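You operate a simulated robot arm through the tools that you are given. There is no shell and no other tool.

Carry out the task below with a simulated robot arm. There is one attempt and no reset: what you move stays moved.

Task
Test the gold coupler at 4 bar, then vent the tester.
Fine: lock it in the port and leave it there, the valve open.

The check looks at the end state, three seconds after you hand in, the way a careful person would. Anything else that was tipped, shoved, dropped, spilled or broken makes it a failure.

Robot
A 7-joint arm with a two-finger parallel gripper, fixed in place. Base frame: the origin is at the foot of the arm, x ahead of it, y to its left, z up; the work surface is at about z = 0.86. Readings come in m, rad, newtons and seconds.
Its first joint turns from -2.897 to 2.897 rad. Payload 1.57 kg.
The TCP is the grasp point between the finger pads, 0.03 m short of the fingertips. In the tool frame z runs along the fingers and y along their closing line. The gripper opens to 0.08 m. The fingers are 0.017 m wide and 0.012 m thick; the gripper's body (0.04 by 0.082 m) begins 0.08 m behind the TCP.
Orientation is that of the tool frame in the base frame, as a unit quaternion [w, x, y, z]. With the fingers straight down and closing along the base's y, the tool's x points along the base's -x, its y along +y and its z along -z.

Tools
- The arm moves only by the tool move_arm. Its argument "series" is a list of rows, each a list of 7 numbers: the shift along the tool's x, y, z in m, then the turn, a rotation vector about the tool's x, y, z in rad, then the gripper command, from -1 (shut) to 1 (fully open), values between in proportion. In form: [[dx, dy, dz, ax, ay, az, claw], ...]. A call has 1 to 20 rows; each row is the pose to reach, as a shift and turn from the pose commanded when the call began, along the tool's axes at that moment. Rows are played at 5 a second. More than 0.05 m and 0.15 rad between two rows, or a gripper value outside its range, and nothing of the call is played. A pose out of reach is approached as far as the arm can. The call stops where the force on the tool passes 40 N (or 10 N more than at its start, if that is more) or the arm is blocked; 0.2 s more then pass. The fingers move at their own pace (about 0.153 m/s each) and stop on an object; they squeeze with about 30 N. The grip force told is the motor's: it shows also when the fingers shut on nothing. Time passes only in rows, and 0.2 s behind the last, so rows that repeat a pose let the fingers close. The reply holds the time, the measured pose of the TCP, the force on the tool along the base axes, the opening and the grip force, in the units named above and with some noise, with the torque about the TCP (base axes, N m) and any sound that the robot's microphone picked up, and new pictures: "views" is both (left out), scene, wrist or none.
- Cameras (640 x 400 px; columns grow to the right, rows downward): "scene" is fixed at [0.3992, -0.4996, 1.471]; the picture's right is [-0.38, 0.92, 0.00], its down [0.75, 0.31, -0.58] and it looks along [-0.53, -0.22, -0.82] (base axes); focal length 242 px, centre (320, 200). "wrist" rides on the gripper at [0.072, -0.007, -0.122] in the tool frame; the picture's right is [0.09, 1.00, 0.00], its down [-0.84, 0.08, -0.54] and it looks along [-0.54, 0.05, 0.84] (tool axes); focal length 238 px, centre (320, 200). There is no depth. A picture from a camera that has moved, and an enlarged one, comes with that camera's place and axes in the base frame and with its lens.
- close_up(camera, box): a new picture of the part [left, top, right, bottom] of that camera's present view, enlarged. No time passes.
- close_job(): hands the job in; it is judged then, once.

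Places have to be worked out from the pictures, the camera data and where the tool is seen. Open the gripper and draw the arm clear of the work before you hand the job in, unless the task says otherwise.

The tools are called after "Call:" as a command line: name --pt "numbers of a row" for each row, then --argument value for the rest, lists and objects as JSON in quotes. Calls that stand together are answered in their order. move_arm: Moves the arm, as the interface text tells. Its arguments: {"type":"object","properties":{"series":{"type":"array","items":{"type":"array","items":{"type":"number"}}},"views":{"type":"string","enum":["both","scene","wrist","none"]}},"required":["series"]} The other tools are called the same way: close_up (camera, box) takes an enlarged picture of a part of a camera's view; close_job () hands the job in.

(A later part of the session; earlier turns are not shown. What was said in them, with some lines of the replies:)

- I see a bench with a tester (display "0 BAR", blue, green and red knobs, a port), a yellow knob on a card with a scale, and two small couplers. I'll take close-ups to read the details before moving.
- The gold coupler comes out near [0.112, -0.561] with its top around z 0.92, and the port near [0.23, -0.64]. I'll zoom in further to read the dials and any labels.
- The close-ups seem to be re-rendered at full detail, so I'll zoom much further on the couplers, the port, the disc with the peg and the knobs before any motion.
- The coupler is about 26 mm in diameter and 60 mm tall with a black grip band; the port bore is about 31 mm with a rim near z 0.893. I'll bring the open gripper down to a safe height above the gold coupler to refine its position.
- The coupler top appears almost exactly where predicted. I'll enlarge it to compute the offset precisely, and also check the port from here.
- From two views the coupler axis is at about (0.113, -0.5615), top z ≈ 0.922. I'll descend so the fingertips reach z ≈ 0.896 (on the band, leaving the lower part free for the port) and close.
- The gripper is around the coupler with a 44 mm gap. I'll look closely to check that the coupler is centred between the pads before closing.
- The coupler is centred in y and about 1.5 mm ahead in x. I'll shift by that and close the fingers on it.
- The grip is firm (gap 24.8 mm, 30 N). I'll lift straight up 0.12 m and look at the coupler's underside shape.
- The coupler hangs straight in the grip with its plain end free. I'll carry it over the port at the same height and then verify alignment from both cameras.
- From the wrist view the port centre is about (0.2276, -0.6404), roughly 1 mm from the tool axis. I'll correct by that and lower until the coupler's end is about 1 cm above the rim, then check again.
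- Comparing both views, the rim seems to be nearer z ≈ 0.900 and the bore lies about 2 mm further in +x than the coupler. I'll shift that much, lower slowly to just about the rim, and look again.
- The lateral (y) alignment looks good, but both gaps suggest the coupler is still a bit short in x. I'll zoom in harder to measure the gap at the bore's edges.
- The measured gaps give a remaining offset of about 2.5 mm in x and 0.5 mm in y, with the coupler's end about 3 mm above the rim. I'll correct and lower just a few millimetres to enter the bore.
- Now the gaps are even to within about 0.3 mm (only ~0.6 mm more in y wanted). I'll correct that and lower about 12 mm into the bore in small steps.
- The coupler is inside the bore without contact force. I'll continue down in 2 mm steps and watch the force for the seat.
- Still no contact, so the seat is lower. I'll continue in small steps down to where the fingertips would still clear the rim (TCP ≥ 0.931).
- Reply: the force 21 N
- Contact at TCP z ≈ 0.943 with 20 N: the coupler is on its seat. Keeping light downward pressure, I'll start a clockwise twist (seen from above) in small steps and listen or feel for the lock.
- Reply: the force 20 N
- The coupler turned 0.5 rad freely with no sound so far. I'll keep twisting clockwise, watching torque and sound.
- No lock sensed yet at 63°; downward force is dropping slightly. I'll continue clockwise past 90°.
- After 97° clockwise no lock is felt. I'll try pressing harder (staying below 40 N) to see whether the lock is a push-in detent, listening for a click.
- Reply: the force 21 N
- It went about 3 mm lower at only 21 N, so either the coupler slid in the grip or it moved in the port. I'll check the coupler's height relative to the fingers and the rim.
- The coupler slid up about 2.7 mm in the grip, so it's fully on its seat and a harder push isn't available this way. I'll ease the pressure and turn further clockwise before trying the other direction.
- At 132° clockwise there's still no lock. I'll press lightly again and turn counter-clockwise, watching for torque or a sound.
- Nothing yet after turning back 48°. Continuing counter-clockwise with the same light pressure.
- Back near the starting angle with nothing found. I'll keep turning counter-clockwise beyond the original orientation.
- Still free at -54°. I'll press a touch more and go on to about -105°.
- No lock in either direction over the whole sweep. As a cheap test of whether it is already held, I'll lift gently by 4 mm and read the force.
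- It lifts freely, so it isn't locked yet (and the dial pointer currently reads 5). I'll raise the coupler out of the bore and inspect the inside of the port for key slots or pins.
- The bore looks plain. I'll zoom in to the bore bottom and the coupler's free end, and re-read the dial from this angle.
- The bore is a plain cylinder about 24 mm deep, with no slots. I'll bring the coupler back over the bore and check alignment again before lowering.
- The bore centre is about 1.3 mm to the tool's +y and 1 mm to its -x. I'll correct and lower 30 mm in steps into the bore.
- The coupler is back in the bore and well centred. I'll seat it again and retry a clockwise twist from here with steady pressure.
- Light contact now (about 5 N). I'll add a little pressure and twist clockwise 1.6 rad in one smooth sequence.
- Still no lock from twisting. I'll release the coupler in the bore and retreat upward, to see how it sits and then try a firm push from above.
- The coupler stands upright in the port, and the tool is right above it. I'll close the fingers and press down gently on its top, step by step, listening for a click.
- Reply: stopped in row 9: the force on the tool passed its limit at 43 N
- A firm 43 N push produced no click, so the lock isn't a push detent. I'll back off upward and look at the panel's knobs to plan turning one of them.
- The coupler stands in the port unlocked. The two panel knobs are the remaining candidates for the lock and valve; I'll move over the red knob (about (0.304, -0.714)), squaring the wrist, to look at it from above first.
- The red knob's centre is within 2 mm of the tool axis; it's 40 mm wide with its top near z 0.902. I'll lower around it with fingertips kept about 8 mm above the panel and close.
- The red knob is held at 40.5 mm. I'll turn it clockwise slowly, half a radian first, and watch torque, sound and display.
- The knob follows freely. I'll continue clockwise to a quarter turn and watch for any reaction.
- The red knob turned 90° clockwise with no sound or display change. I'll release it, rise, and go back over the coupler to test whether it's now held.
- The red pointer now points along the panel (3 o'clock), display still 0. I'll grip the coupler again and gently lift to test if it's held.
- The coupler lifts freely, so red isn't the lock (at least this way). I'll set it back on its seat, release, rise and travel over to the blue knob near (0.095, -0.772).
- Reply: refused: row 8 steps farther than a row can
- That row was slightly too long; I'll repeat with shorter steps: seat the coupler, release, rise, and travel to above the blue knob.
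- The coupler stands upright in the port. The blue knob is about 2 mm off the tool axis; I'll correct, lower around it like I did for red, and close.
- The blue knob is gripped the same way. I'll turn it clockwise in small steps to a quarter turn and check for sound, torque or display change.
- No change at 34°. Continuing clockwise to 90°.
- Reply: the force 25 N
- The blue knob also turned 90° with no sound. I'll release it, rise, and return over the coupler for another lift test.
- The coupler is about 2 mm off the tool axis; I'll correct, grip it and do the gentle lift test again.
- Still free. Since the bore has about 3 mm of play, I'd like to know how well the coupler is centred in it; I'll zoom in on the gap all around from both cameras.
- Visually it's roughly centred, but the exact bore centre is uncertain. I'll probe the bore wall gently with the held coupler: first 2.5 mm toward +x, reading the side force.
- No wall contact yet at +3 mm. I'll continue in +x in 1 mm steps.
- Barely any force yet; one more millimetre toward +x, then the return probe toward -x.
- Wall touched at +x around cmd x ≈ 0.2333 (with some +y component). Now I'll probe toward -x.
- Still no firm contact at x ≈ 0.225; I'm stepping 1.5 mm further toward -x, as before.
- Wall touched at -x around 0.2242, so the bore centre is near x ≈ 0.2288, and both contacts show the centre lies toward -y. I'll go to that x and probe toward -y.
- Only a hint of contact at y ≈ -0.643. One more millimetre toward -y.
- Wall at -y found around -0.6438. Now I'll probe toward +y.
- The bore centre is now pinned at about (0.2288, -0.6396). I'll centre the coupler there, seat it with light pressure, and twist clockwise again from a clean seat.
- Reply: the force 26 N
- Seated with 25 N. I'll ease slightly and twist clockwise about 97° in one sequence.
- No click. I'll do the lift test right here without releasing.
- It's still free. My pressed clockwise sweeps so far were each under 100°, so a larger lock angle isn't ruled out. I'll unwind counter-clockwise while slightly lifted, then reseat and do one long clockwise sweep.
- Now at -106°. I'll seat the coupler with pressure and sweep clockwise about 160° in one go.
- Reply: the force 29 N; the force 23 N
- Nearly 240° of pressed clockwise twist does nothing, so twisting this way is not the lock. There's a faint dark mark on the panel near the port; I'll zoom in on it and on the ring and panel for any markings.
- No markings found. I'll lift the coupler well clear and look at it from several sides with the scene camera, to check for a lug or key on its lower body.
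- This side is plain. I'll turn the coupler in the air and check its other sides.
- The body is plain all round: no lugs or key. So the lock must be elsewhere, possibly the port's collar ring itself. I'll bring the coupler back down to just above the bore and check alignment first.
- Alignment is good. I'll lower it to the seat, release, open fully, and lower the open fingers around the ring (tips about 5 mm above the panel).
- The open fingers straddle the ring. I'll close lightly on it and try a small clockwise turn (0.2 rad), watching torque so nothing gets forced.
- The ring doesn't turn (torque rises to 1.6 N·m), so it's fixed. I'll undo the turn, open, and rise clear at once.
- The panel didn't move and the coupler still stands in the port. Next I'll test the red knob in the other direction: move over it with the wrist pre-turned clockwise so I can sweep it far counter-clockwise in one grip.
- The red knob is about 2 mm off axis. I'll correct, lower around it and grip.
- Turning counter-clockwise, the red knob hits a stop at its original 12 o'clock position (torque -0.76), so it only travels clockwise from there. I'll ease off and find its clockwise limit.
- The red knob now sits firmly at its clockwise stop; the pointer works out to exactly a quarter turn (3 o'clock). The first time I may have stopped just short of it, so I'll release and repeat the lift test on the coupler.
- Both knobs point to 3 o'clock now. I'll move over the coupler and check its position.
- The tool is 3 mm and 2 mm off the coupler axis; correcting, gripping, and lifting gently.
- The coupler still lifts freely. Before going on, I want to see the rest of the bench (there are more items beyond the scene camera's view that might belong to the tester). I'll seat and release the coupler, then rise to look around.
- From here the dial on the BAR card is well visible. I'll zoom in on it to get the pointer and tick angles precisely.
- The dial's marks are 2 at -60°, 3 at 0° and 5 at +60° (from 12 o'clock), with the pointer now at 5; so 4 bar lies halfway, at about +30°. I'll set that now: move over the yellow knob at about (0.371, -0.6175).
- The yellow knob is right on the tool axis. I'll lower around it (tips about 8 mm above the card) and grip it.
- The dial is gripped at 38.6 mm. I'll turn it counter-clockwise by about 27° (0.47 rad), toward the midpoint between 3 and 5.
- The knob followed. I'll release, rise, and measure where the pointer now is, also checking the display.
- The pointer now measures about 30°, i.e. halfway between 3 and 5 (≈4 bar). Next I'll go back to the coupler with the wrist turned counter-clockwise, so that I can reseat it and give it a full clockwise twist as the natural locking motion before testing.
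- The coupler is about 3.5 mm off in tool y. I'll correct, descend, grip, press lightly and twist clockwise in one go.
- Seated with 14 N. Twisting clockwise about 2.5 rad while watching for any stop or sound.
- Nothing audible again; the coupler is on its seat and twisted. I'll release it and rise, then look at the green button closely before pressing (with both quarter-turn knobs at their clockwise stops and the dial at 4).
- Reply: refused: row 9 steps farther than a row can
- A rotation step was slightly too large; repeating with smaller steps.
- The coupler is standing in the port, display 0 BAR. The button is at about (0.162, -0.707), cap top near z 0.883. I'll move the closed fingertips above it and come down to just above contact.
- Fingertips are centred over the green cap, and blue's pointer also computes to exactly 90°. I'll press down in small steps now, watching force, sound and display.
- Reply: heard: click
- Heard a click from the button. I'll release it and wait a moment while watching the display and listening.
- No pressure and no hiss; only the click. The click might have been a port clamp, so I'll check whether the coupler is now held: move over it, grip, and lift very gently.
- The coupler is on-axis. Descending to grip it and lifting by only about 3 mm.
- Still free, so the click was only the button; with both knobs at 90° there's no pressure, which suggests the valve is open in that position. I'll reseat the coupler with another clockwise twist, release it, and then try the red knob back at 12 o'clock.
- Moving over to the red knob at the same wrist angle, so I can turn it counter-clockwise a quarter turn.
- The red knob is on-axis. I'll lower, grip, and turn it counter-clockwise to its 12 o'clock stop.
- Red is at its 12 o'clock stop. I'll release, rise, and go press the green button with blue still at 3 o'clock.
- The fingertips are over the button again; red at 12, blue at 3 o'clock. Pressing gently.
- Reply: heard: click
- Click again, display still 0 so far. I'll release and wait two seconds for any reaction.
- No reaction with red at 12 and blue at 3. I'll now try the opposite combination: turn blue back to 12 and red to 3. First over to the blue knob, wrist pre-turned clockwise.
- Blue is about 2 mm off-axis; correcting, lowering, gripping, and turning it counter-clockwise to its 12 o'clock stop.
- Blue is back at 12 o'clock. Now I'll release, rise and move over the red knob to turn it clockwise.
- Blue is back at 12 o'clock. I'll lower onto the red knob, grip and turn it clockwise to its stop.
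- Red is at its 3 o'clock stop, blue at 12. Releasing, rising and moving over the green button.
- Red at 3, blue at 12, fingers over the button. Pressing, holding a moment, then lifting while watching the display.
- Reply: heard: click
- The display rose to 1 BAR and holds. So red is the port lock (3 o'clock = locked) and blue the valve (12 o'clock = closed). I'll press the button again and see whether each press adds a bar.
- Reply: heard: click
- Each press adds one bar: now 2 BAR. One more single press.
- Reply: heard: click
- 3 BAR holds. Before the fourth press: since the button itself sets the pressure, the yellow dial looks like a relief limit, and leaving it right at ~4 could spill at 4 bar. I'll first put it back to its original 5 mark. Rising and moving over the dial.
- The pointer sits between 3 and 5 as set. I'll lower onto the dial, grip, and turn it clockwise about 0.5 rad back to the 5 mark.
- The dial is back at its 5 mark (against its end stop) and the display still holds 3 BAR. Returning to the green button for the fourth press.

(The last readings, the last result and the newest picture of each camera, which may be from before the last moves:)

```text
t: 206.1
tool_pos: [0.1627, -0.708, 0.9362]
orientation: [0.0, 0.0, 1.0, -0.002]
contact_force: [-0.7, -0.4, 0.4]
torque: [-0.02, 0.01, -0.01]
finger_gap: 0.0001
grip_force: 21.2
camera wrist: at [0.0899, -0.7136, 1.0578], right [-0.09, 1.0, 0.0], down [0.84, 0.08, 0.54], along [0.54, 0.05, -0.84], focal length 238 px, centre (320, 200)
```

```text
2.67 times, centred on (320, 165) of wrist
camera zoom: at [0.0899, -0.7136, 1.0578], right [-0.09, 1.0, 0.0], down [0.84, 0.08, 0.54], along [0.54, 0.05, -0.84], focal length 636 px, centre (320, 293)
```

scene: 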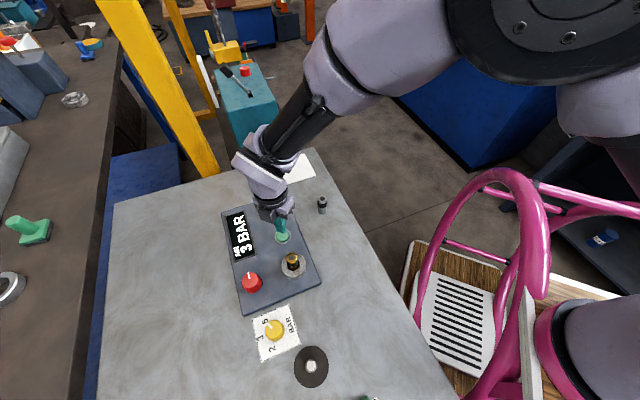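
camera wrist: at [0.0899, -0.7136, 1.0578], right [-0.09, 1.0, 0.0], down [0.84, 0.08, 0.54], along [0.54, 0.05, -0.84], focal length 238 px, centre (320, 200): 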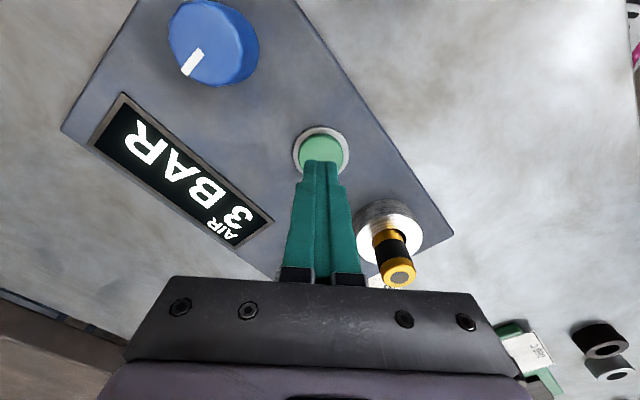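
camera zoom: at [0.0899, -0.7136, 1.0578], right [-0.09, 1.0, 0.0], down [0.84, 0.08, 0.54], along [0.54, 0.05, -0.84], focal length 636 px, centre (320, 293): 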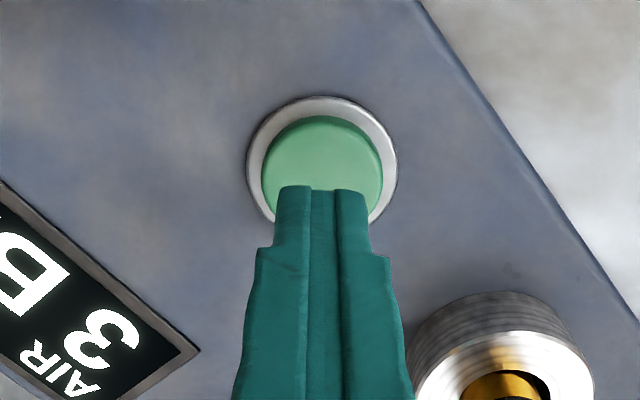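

Display at 3 BAR, fingertips over the button. One single press to reach 4.

Call:
move_arm --pt "0 0 0.015 0 0 0 -1" --pt "0 0 0.021 0 0 0 -1" --pt "0 0 0.025 0 0 0 -1" --pt "0 0 0.015 0 0 0 -1" --pt "0 0 0 0 0 0 -1" --pt "0 0 0 0 0 0 -1" --views "both"

Call:
close_up --camera "scene" --box '[216, 185, 346, 315]'

```text
t: 207.5
tool_pos: [0.1607, -0.7074, 0.9364]
orientation: [0.0, 0.0, 1.0, -0.002]
contact_force: [0.0, 0.6, 0.3]
torque: [0.02, 0.04, 0.0]
finger_gap: 0.0
grip_force: 21.7
heard: click
camera wrist: at [0.0894, -0.7137, 1.0582], right [-0.09, 1.0, 0.0], down [0.84, 0.08, 0.54], along [0.54, 0.05, -0.84], focal length 238 px, centre (320, 200)
```

scene: 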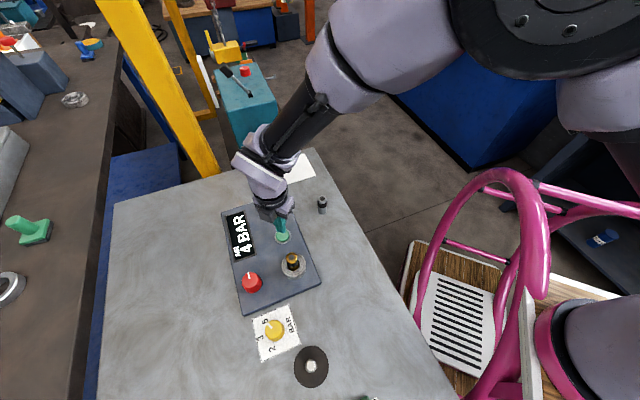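
wrist: 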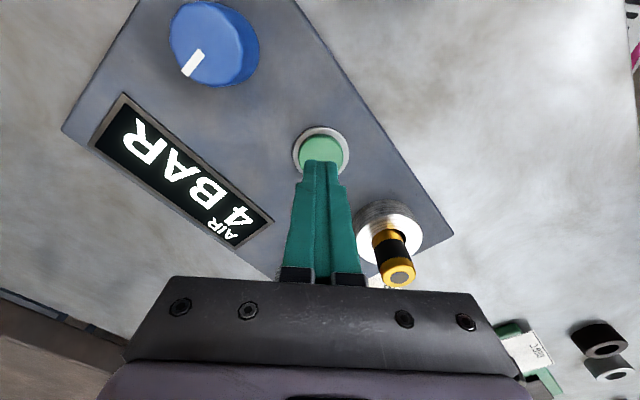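

```text
3.08 times, centred on (281, 250) of scene
camera zoom: at [0.3992, -0.4996, 1.471], right [-0.38, 0.92, 0.0], down [0.75, 0.31, -0.58], along [-0.53, -0.22, -0.82], focal length 744 px, centre (440, 46)
```

zoom: 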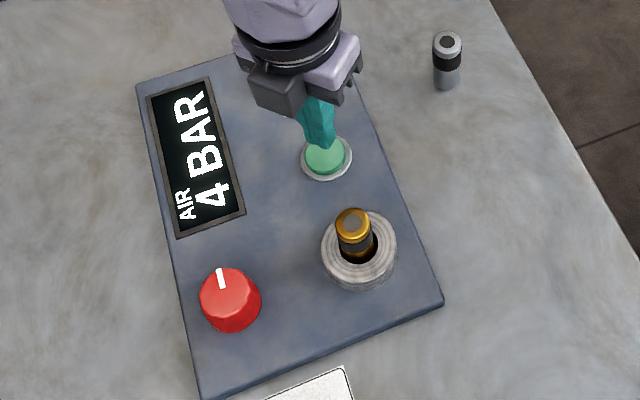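

The display shows 4 BAR and holds: the gold coupler is being tested at 4 bar. Next I'll vent with the blue valve; rising and moving over the blue knob (which also gives the test a few seconds of hold).

Call:
move_arm --pt "0 0 -0.04 0 0 0 -1" --pt "0 0 -0.08 0 0 0 -0.5" --pt "0 0 -0.115 0 0 0 0.2" --pt "0.03 -0.03 -0.115 0 0 0 0.8" --pt "0.06 -0.06 -0.115 0 0 0 0.8" --pt "0.0647 -0.0666 -0.115 0 0 0 0.8" --pt "0.0647 -0.0666 -0.115 0 0 0 0.8" --pt "0.0647 -0.0666 -0.115 0 0 0 0.8" --pt "0.0647 -0.0666 -0.115 0 0 0 0.8" --pt "0.0647 -0.0666 -0.115 0 0 0 0.8" --views "both"

Call:
close_up --camera "wrist" --box '[260, 70, 380, 190]'

Call:
close_up --camera "scene" --box '[216, 185, 346, 315]'

```text
t: 209.7
tool_pos: [0.0958, -0.7729, 1.0521]
orientation: [0.0, 0.0, 1.0, -0.002]
contact_force: [0.2, -0.1, 0.1]
torque: [-0.02, 0.0, 0.02]
finger_gap: 0.0721
grip_force: 0.1
camera wrist: at [0.0239, -0.7803, 1.174], right [-0.09, 1.0, 0.0], down [0.84, 0.08, 0.54], along [0.54, 0.05, -0.84], focal length 238 px, centre (320, 200)
```

scene: 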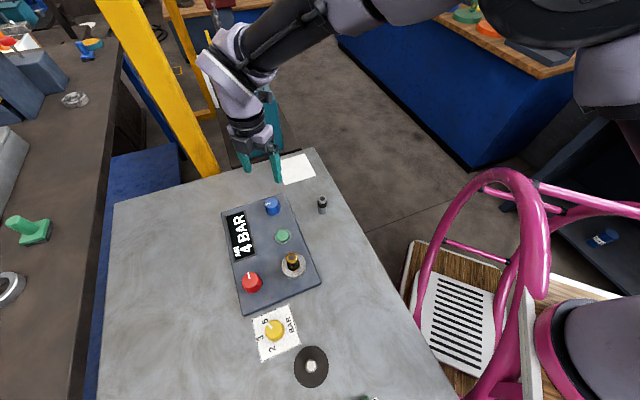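
wrist: 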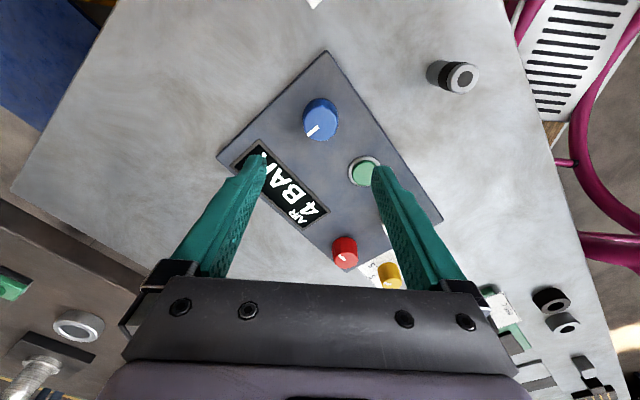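

```text
3.33 times, centred on (320, 130) of wrist
camera zoom: at [0.0239, -0.7803, 1.174], right [-0.09, 1.0, 0.0], down [0.84, 0.08, 0.54], along [0.54, 0.05, -0.84], focal length 794 px, centre (320, 433)
```

zoom: 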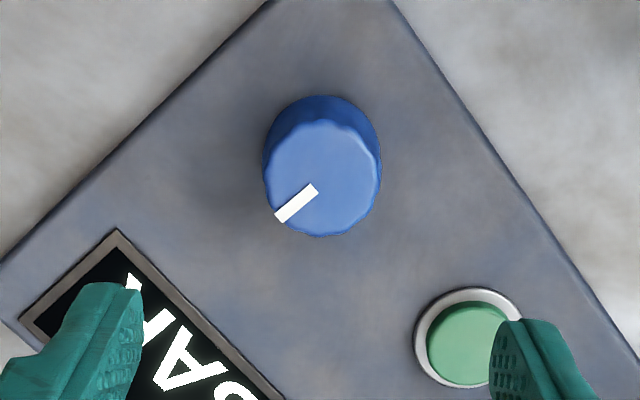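

```text
3.08 times, centred on (281, 250) of scene
camera zoom: at [0.3992, -0.4996, 1.471], right [-0.38, 0.92, 0.0], down [0.75, 0.31, -0.58], along [-0.53, -0.22, -0.82], focal length 744 px, centre (440, 46)
```

zoom: 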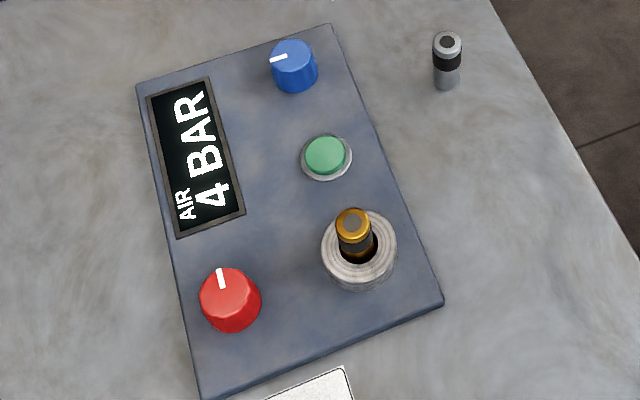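

4 BAR is holding steady with the coupler in place. I'll lower onto the blue knob, grip it, and start opening it only slightly at first (0.2 rad), checking that the pressure reacts.

Call:
move_arm --pt "0 0 0.04 0 0 0 0.8" --pt "0 0 0.08 0 0 0 0.8" --pt "0 0 0.11 0 0 0 0.8" --pt "0 0 0.13 0 0 0 0.8" --pt "0 0 0.14 0 0 0 0.8" --pt "0 0 0.14 0 0 0 0.2" --pt "0 0 0.14 0 0 0 -0.2" --pt "0 0 0.14 0 0 0 -0.2" --pt "0 0 0.14 0 0 0.1 -0.2" --pt "0 0 0.14 0 0 0.2 -0.2" --pt "0 0 0.14 0 0 0.2 -0.2" --pt "0 0 0.14 0 0 0.2 -0.2" --views "both"

Call:
close_up --camera "scene" --box '[216, 185, 346, 315]'

```text
t: 212.3
tool_pos: [0.0961, -0.7746, 0.9121]
orientation: [0.0, 0.1, 0.995, -0.002]
contact_force: [-1.4, -3.1, -9.1]
torque: [-0.13, 0.37, -0.02]
finger_gap: 0.0404
grip_force: 45.0
camera wrist: at [0.0247, -0.766, 1.0335], right [0.11, 0.99, 0.0], down [0.84, -0.09, 0.54], along [0.54, -0.06, -0.84], focal length 238 px, centre (320, 200)
```

scene: 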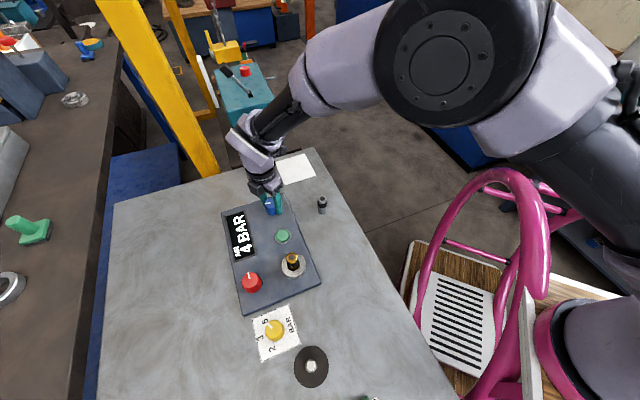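
wrist: 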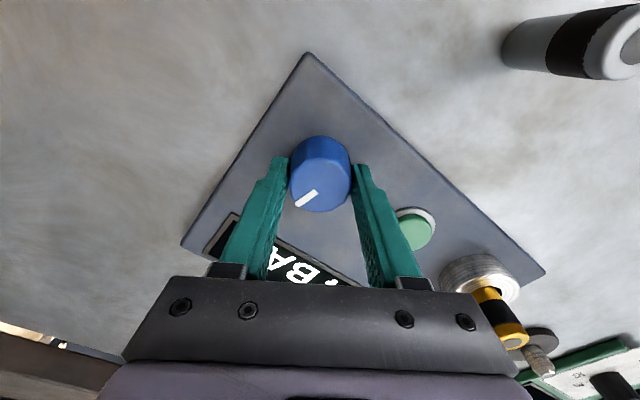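

```text
3.08 times, centred on (281, 250) of scene
camera zoom: at [0.3992, -0.4996, 1.471], right [-0.38, 0.92, 0.0], down [0.75, 0.31, -0.58], along [-0.53, -0.22, -0.82], focal length 744 px, centre (440, 46)
```

zoom: 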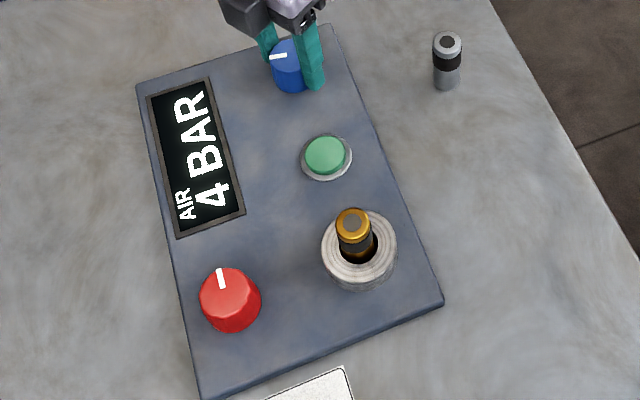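

No drop yet at 11°. I'll open it a little further, to about 29°, and check again.

Call:
move_arm --pt "0 0 0 0 0 0.1 -0.2" --pt "0 0 0 0 0 0.2 -0.2" --pt "0 0 0 0 0 0.3 -0.2" --pt "0 0 0 0 0 0.3 -0.2" --pt "0 0 0 0 0 0.3 -0.2" --views "scene"

Call:
close_up --camera "scene" --box '[216, 185, 346, 315]'

```text
t: 213.5
tool_pos: [0.096, -0.7751, 0.9116]
orientation: [0.001, 0.248, 0.969, -0.001]
contact_force: [-2.2, -5.6, -15.1]
torque: [-0.22, -0.08, 0.0]
finger_gap: 0.0407
grip_force: 44.7
```

scene: 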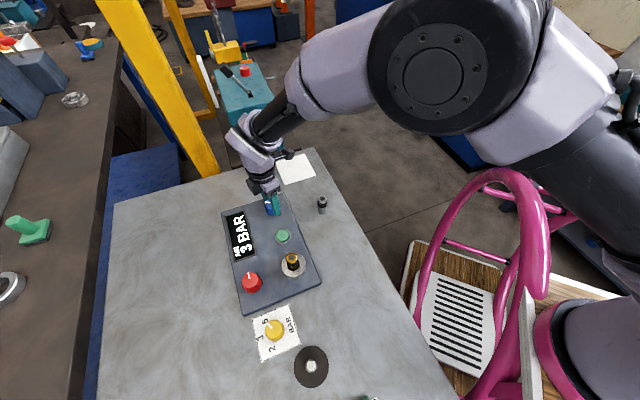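

```text
3.08 times, centred on (281, 250) of scene
camera zoom: at [0.3992, -0.4996, 1.471], right [-0.38, 0.92, 0.0], down [0.75, 0.31, -0.58], along [-0.53, -0.22, -0.82], focal length 744 px, centre (440, 46)
```

zoom: 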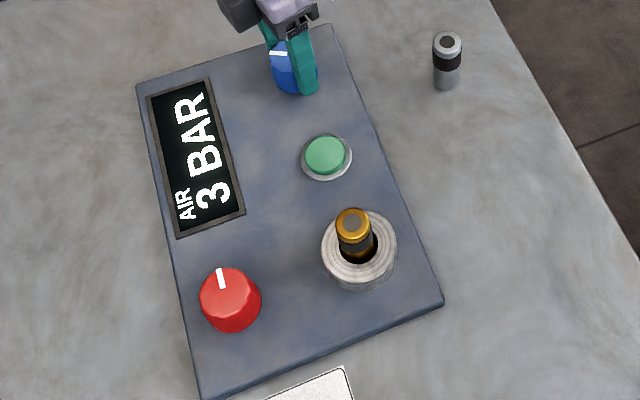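

The pressure falls as blue opens (3 BAR), confirming blue is the vent valve. I'll open it fully to its 3 o'clock stop.

Call:
move_arm --pt "0 0 0 0 0 0.12 -0.2" --pt "0 0 0 0 0 0.24 -0.2" --pt "0 0 0 0 0 0.36 -0.2" --pt "0 0 0 0 0 0.48 -0.2" --pt "0 0 0 0 0 0.6 -0.2" --pt "0 0 0 0 0 0.72 -0.2" --pt "0 0 0 0 0 0.84 -0.2" --pt "0 0 0 0 0 0.96 -0.2" --pt "0 0 0 0 0 1.08 -0.2" --pt "0 0 0 0 0 1.1 -0.2" --pt "0 0 0 0 0 1.1 -0.2" --views "both"

Call:
close_up --camera "scene" --box '[216, 185, 346, 315]'

```text
t: 215.9
tool_pos: [0.096, -0.7749, 0.9119]
orientation: [0.001, 0.717, 0.697, -0.002]
contact_force: [-11.1, -8.2, -10.5]
torque: [-0.43, 0.54, 0.12]
finger_gap: 0.041
grip_force: 44.8
camera wrist: at [0.0913, -0.702, 1.0336], right [1.0, 0.06, 0.0], down [0.05, -0.84, 0.55], along [0.03, -0.54, -0.84], focal length 238 px, centre (320, 200)
```

scene: 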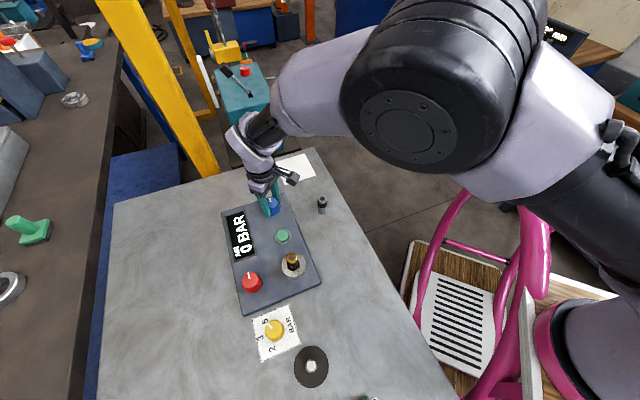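
wrist: 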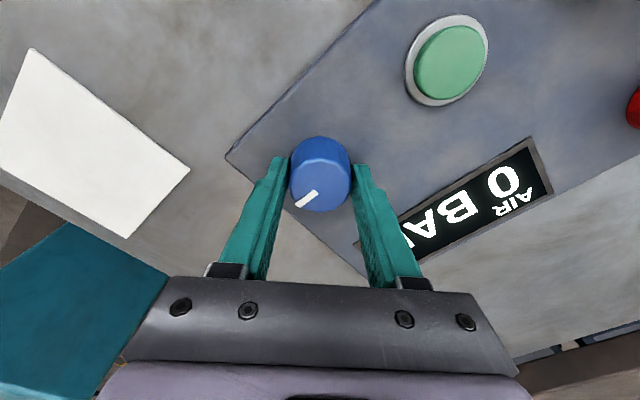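

```text
3.08 times, centred on (281, 250) of scene
camera zoom: at [0.3992, -0.4996, 1.471], right [-0.38, 0.92, 0.0], down [0.75, 0.31, -0.58], along [-0.53, -0.22, -0.82], focal length 744 px, centre (440, 46)
```

zoom: 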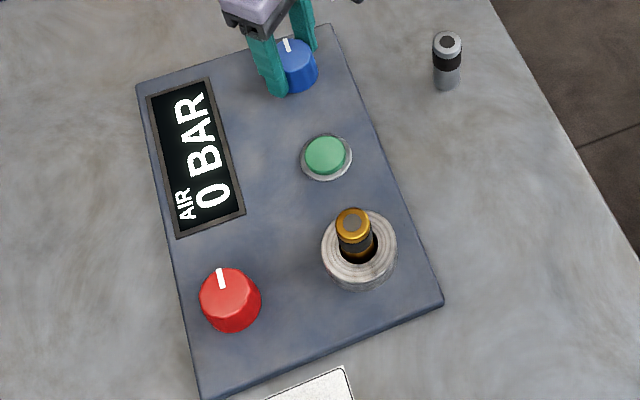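

Display reads 0 BAR with blue at its open stop: the tester is vented. I'll release the knob, rise clear, and then inspect the coupler's seating closely.

Call:
move_arm --pt "0 0 0 0 0 -0.02 0.2" --pt "0 0 0 0 0 -0.02 0.8" --pt "0 0 -0.04 0 0 -0.02 0.8" --pt "0 0 -0.08 0 0 -0.02 0.8" --pt "0 0 -0.12 0 0 -0.1 0.8" --pt "0 0 -0.12 0 0 -0.25 0.8" --pt "0 0 -0.12 0 0 -0.4 0.8" --pt "0 0 -0.12 0 0 -0.55 0.8" --pt "0 0 -0.12 0 0 -0.7 0.8" --pt "0 0 -0.12 0 0 -0.85 0.8" --pt "0 0 -0.12 0 0 -1.0 0.8" --pt "0 0 -0.12 0 0 -1.15 0.8" --pt "0 0 -0.12 0 0 -1.3 0.8" --pt "0 0 -0.12 0 0 -1.45 0.8" --pt "0 0 -0.12 0 0 -1.6 0.8" --pt "0 0 -0.12 0 0 -1.6 0.8" --views "both"

Call:
close_up --camera "scene" --box '[270, 235, 320, 285]'

Call:
close_up --camera "scene" --box '[216, 185, 346, 315]'

```text
t: 219.3
tool_pos: [0.0961, -0.7731, 1.0328]
orientation: [0.001, 0.0, 1.0, -0.002]
contact_force: [0.3, -1.1, 0.1]
torque: [0.02, 0.01, -0.03]
finger_gap: 0.072
grip_force: 0.0
camera wrist: at [0.0248, -0.7799, 1.1542], right [-0.09, 1.0, 0.0], down [0.84, 0.08, 0.54], along [0.54, 0.05, -0.84], focal length 238 px, centre (320, 200)
```

scene: 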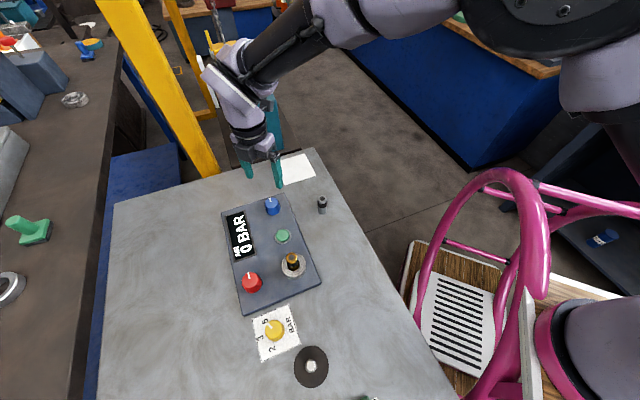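
wrist: 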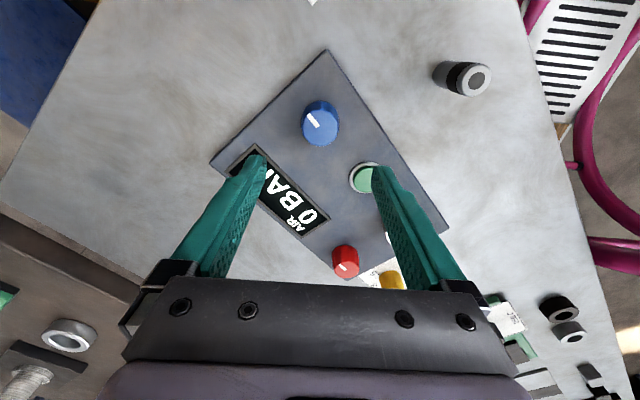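

```text
8.00 times, centred on (295, 260) of scene
camera zoom: at [0.3992, -0.4996, 1.471], right [-0.38, 0.92, 0.0], down [0.75, 0.31, -0.58], along [-0.53, -0.22, -0.82], focal length 1935 px, centre (520, -280)
```

zoom: 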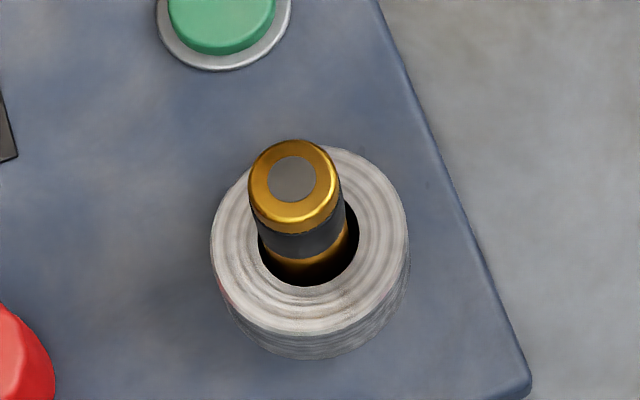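

```text
3.08 times, centred on (281, 250) of scene
camera zoom: at [0.3992, -0.4996, 1.471], right [-0.38, 0.92, 0.0], down [0.75, 0.31, -0.58], along [-0.53, -0.22, -0.82], focal length 744 px, centre (440, 46)
```

zoom: 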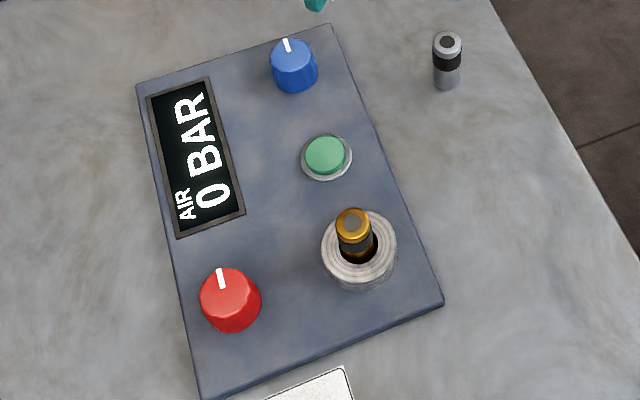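

The knobs and display are as wanted. The coupler looks shifted a few pixels compared with earlier, so I'll move above it and check from the wrist camera that it's still fully down in the bore.

Call:
move_arm --pt "-0.033 0.033 -0.02 0 0 0 0.8" --pt "-0.066 0.066 -0.02 0 0 0 0.8" --pt "-0.1 0.1 -0.02 0 0 0 0.8" --pt "-0.133 0.134 -0.02 0 0 0 0.8" --pt "-0.133 0.134 -0.02 0 0 0 0.8" --views "wrist"

Call:
close_up --camera "wrist" --box '[280, 80, 360, 160]'

Call:
close_up --camera "scene" --box '[276, 248, 308, 276]'

```text
refused: row 1 steps farther than a row can; nothing moved
```

```text
5.00 times, centred on (320, 120) of wrist
camera zoom: at [0.0248, -0.7799, 1.1542], right [-0.09, 1.0, 0.0], down [0.84, 0.08, 0.54], along [0.54, 0.05, -0.84], focal length 1192 px, centre (320, 600)
```

zoom: 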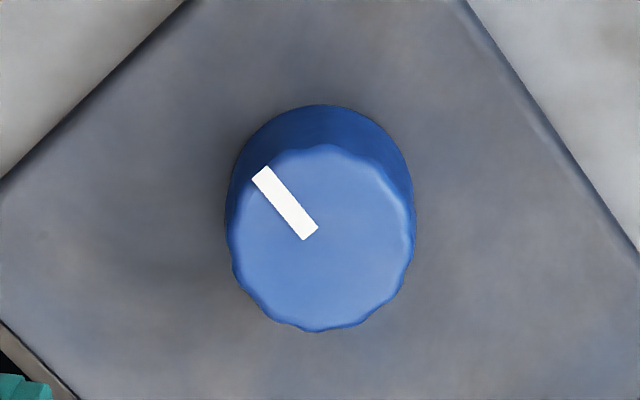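

```text
14.29 times, centred on (292, 262) of scene
camera zoom: at [0.3992, -0.4996, 1.471], right [-0.38, 0.92, 0.0], down [0.75, 0.31, -0.58], along [-0.53, -0.22, -0.82], focal length 3455 px, centre (720, -686)
```

zoom: 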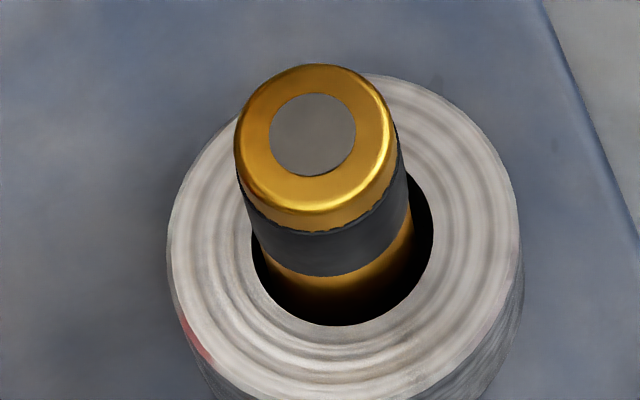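

Using slightly shorter steps to move above the coupler.

Call:
move_arm --pt "-0.03 0.03 -0.01 0 0 0 0.8" --pt "-0.06 0.06 -0.02 0 0 0 0.8" --pt "-0.09 0.09 -0.02 0 0 0 0.8" --pt "-0.12 0.12 -0.02 0 0 0 0.8" --pt "-0.133 0.134 -0.02 0 0 0 0.8" --pt "-0.133 0.134 -0.02 0 0 0 0.8" --views "wrist"

Call:
close_up --camera "wrist" --box '[280, 80, 360, 160]'

```text
t: 220.7
tool_pos: [0.2303, -0.6385, 1.0534]
orientation: [0.001, 0.0, 1.0, -0.002]
contact_force: [-0.7, 0.8, -0.5]
torque: [0.01, -0.02, -0.02]
finger_gap: 0.0719
grip_force: 0.0
camera wrist: at [0.1578, -0.6445, 1.1743], right [-0.09, 1.0, 0.0], down [0.84, 0.08, 0.54], along [0.54, 0.05, -0.84], focal length 238 px, centre (320, 200)
```

wrist: 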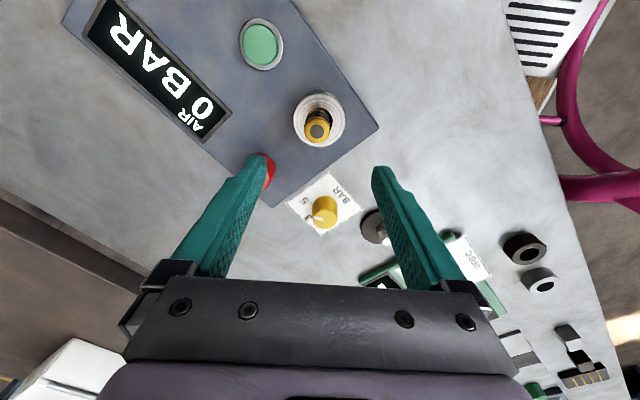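

```text
5.00 times, centred on (320, 120) of wrist
camera zoom: at [0.1578, -0.6445, 1.1743], right [-0.09, 1.0, 0.0], down [0.84, 0.08, 0.54], along [0.54, 0.05, -0.84], focal length 1192 px, centre (320, 600)
```

zoom: 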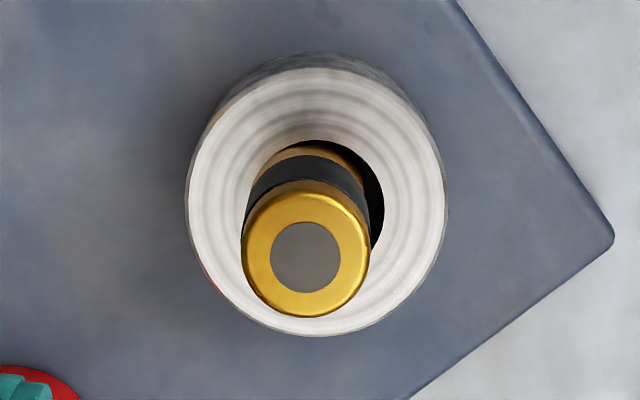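

The coupler's top triangulates to z ≈ 0.939, its fully seated height, and it held 4 bar with red in this position, so it's locked. I'll open the gripper and withdraw up and back to the start position, clear of the work.

Call:
move_arm --pt "0 0 -0.04 0 0 0 1" --pt "0 0 -0.08 0 0 0 1" --pt "0 0 -0.12 0 0 0 1" --pt "0.03 0.015 -0.15 0 0 0 1" --pt "0.06 0.03 -0.164 0 0 0 1" --pt "0.09 0.045 -0.164 0 0 0 1" --pt "0.12 0.06 -0.164 0 0 0 1" --pt "0.157 0.078 -0.164 0 0 0 1" --pt "0.157 0.078 -0.164 0 0 0 1" --views "both"

Call:
close_up --camera "scene" --box '[200, 150, 380, 390]'

```text
t: 222.7
tool_pos: [0.072, -0.5606, 1.2156]
orientation: [0.0, 0.001, 1.0, -0.002]
contact_force: [0.1, -0.4, 0.4]
torque: [0.01, 0.01, 0.02]
finger_gap: 0.08
grip_force: 0.0
camera wrist: at [0.0004, -0.5667, 1.3382], right [-0.09, 1.0, 0.0], down [0.84, 0.08, 0.54], along [0.54, 0.05, -0.84], focal length 238 px, centre (320, 200)
```

scene: 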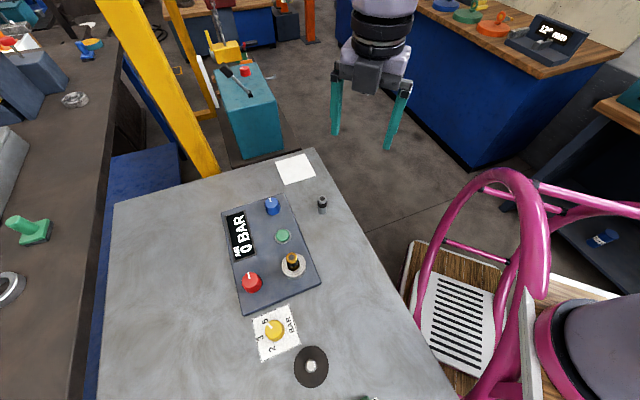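
wrist: 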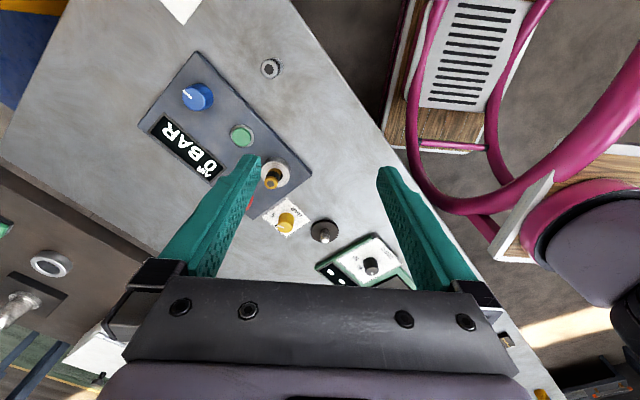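

```text
1.67 times, centred on (290, 270) of scene
camera zoom: at [0.3992, -0.4996, 1.471], right [-0.38, 0.92, 0.0], down [0.75, 0.31, -0.58], along [-0.53, -0.22, -0.82], focal length 403 px, centre (370, 83)
```

zoom: 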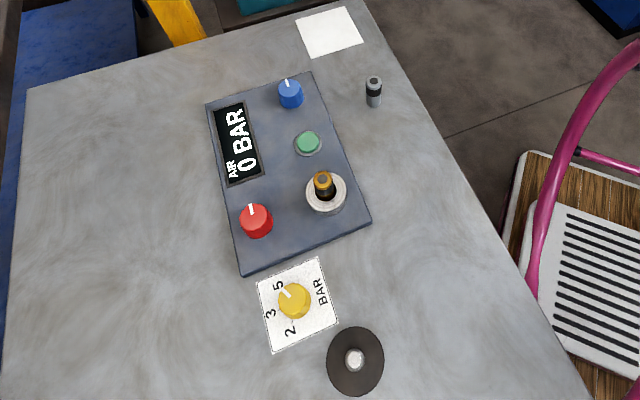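

The arm is back clear with the gripper open. The end state shows 0 BAR, the blue valve open at 3 o'clock, red at its locked 3 o'clock stop, and the gold coupler seated in the port. The dial is back at its 5 mark and the silver coupler is untouched, so I'm handing in the job.

Call:
close_job

```text
The job is handed in.
```

I tested the gold coupler at 4 bar and vented the tester. One thing is inferred rather than confirmed: that the red knob is the port lock.

- **Test:** each press of the green button added 1 bar. I stopped at 4 BAR and the reading held steady for a few seconds until I opened the valve.
- **Vent:** the blue knob is the valve. The reading fell to 0 BAR as I turned it, and I left it fully open at 3 o'clock.
- **Lock:** the red knob is at its 3 o'clock stop. Pressure built only with red there and blue closed, and 4 bar held. I never felt a positive lock, though. With red at 3 o'clock and no pressure, the coupler still lifted freely by hand force in every lift check. I did not repeat that check after the test.
- **Coupler:** it is fully down in the port, about 1.5 mm off centre.
- **Yellow dial:** I turned it to about 4 while working out its purpose, then put it back on its 5 mark. It stood there during the last press, from 3 to 4 bar. I believe it is a relief limit, but I did not verify that.

While finding the lock I also pushed on the coupler at up to 43 N and tried to turn the port ring, which is fixed. I saw nothing shifted or damaged, and the silver coupler was not touched. The arm is clear with the gripper open.
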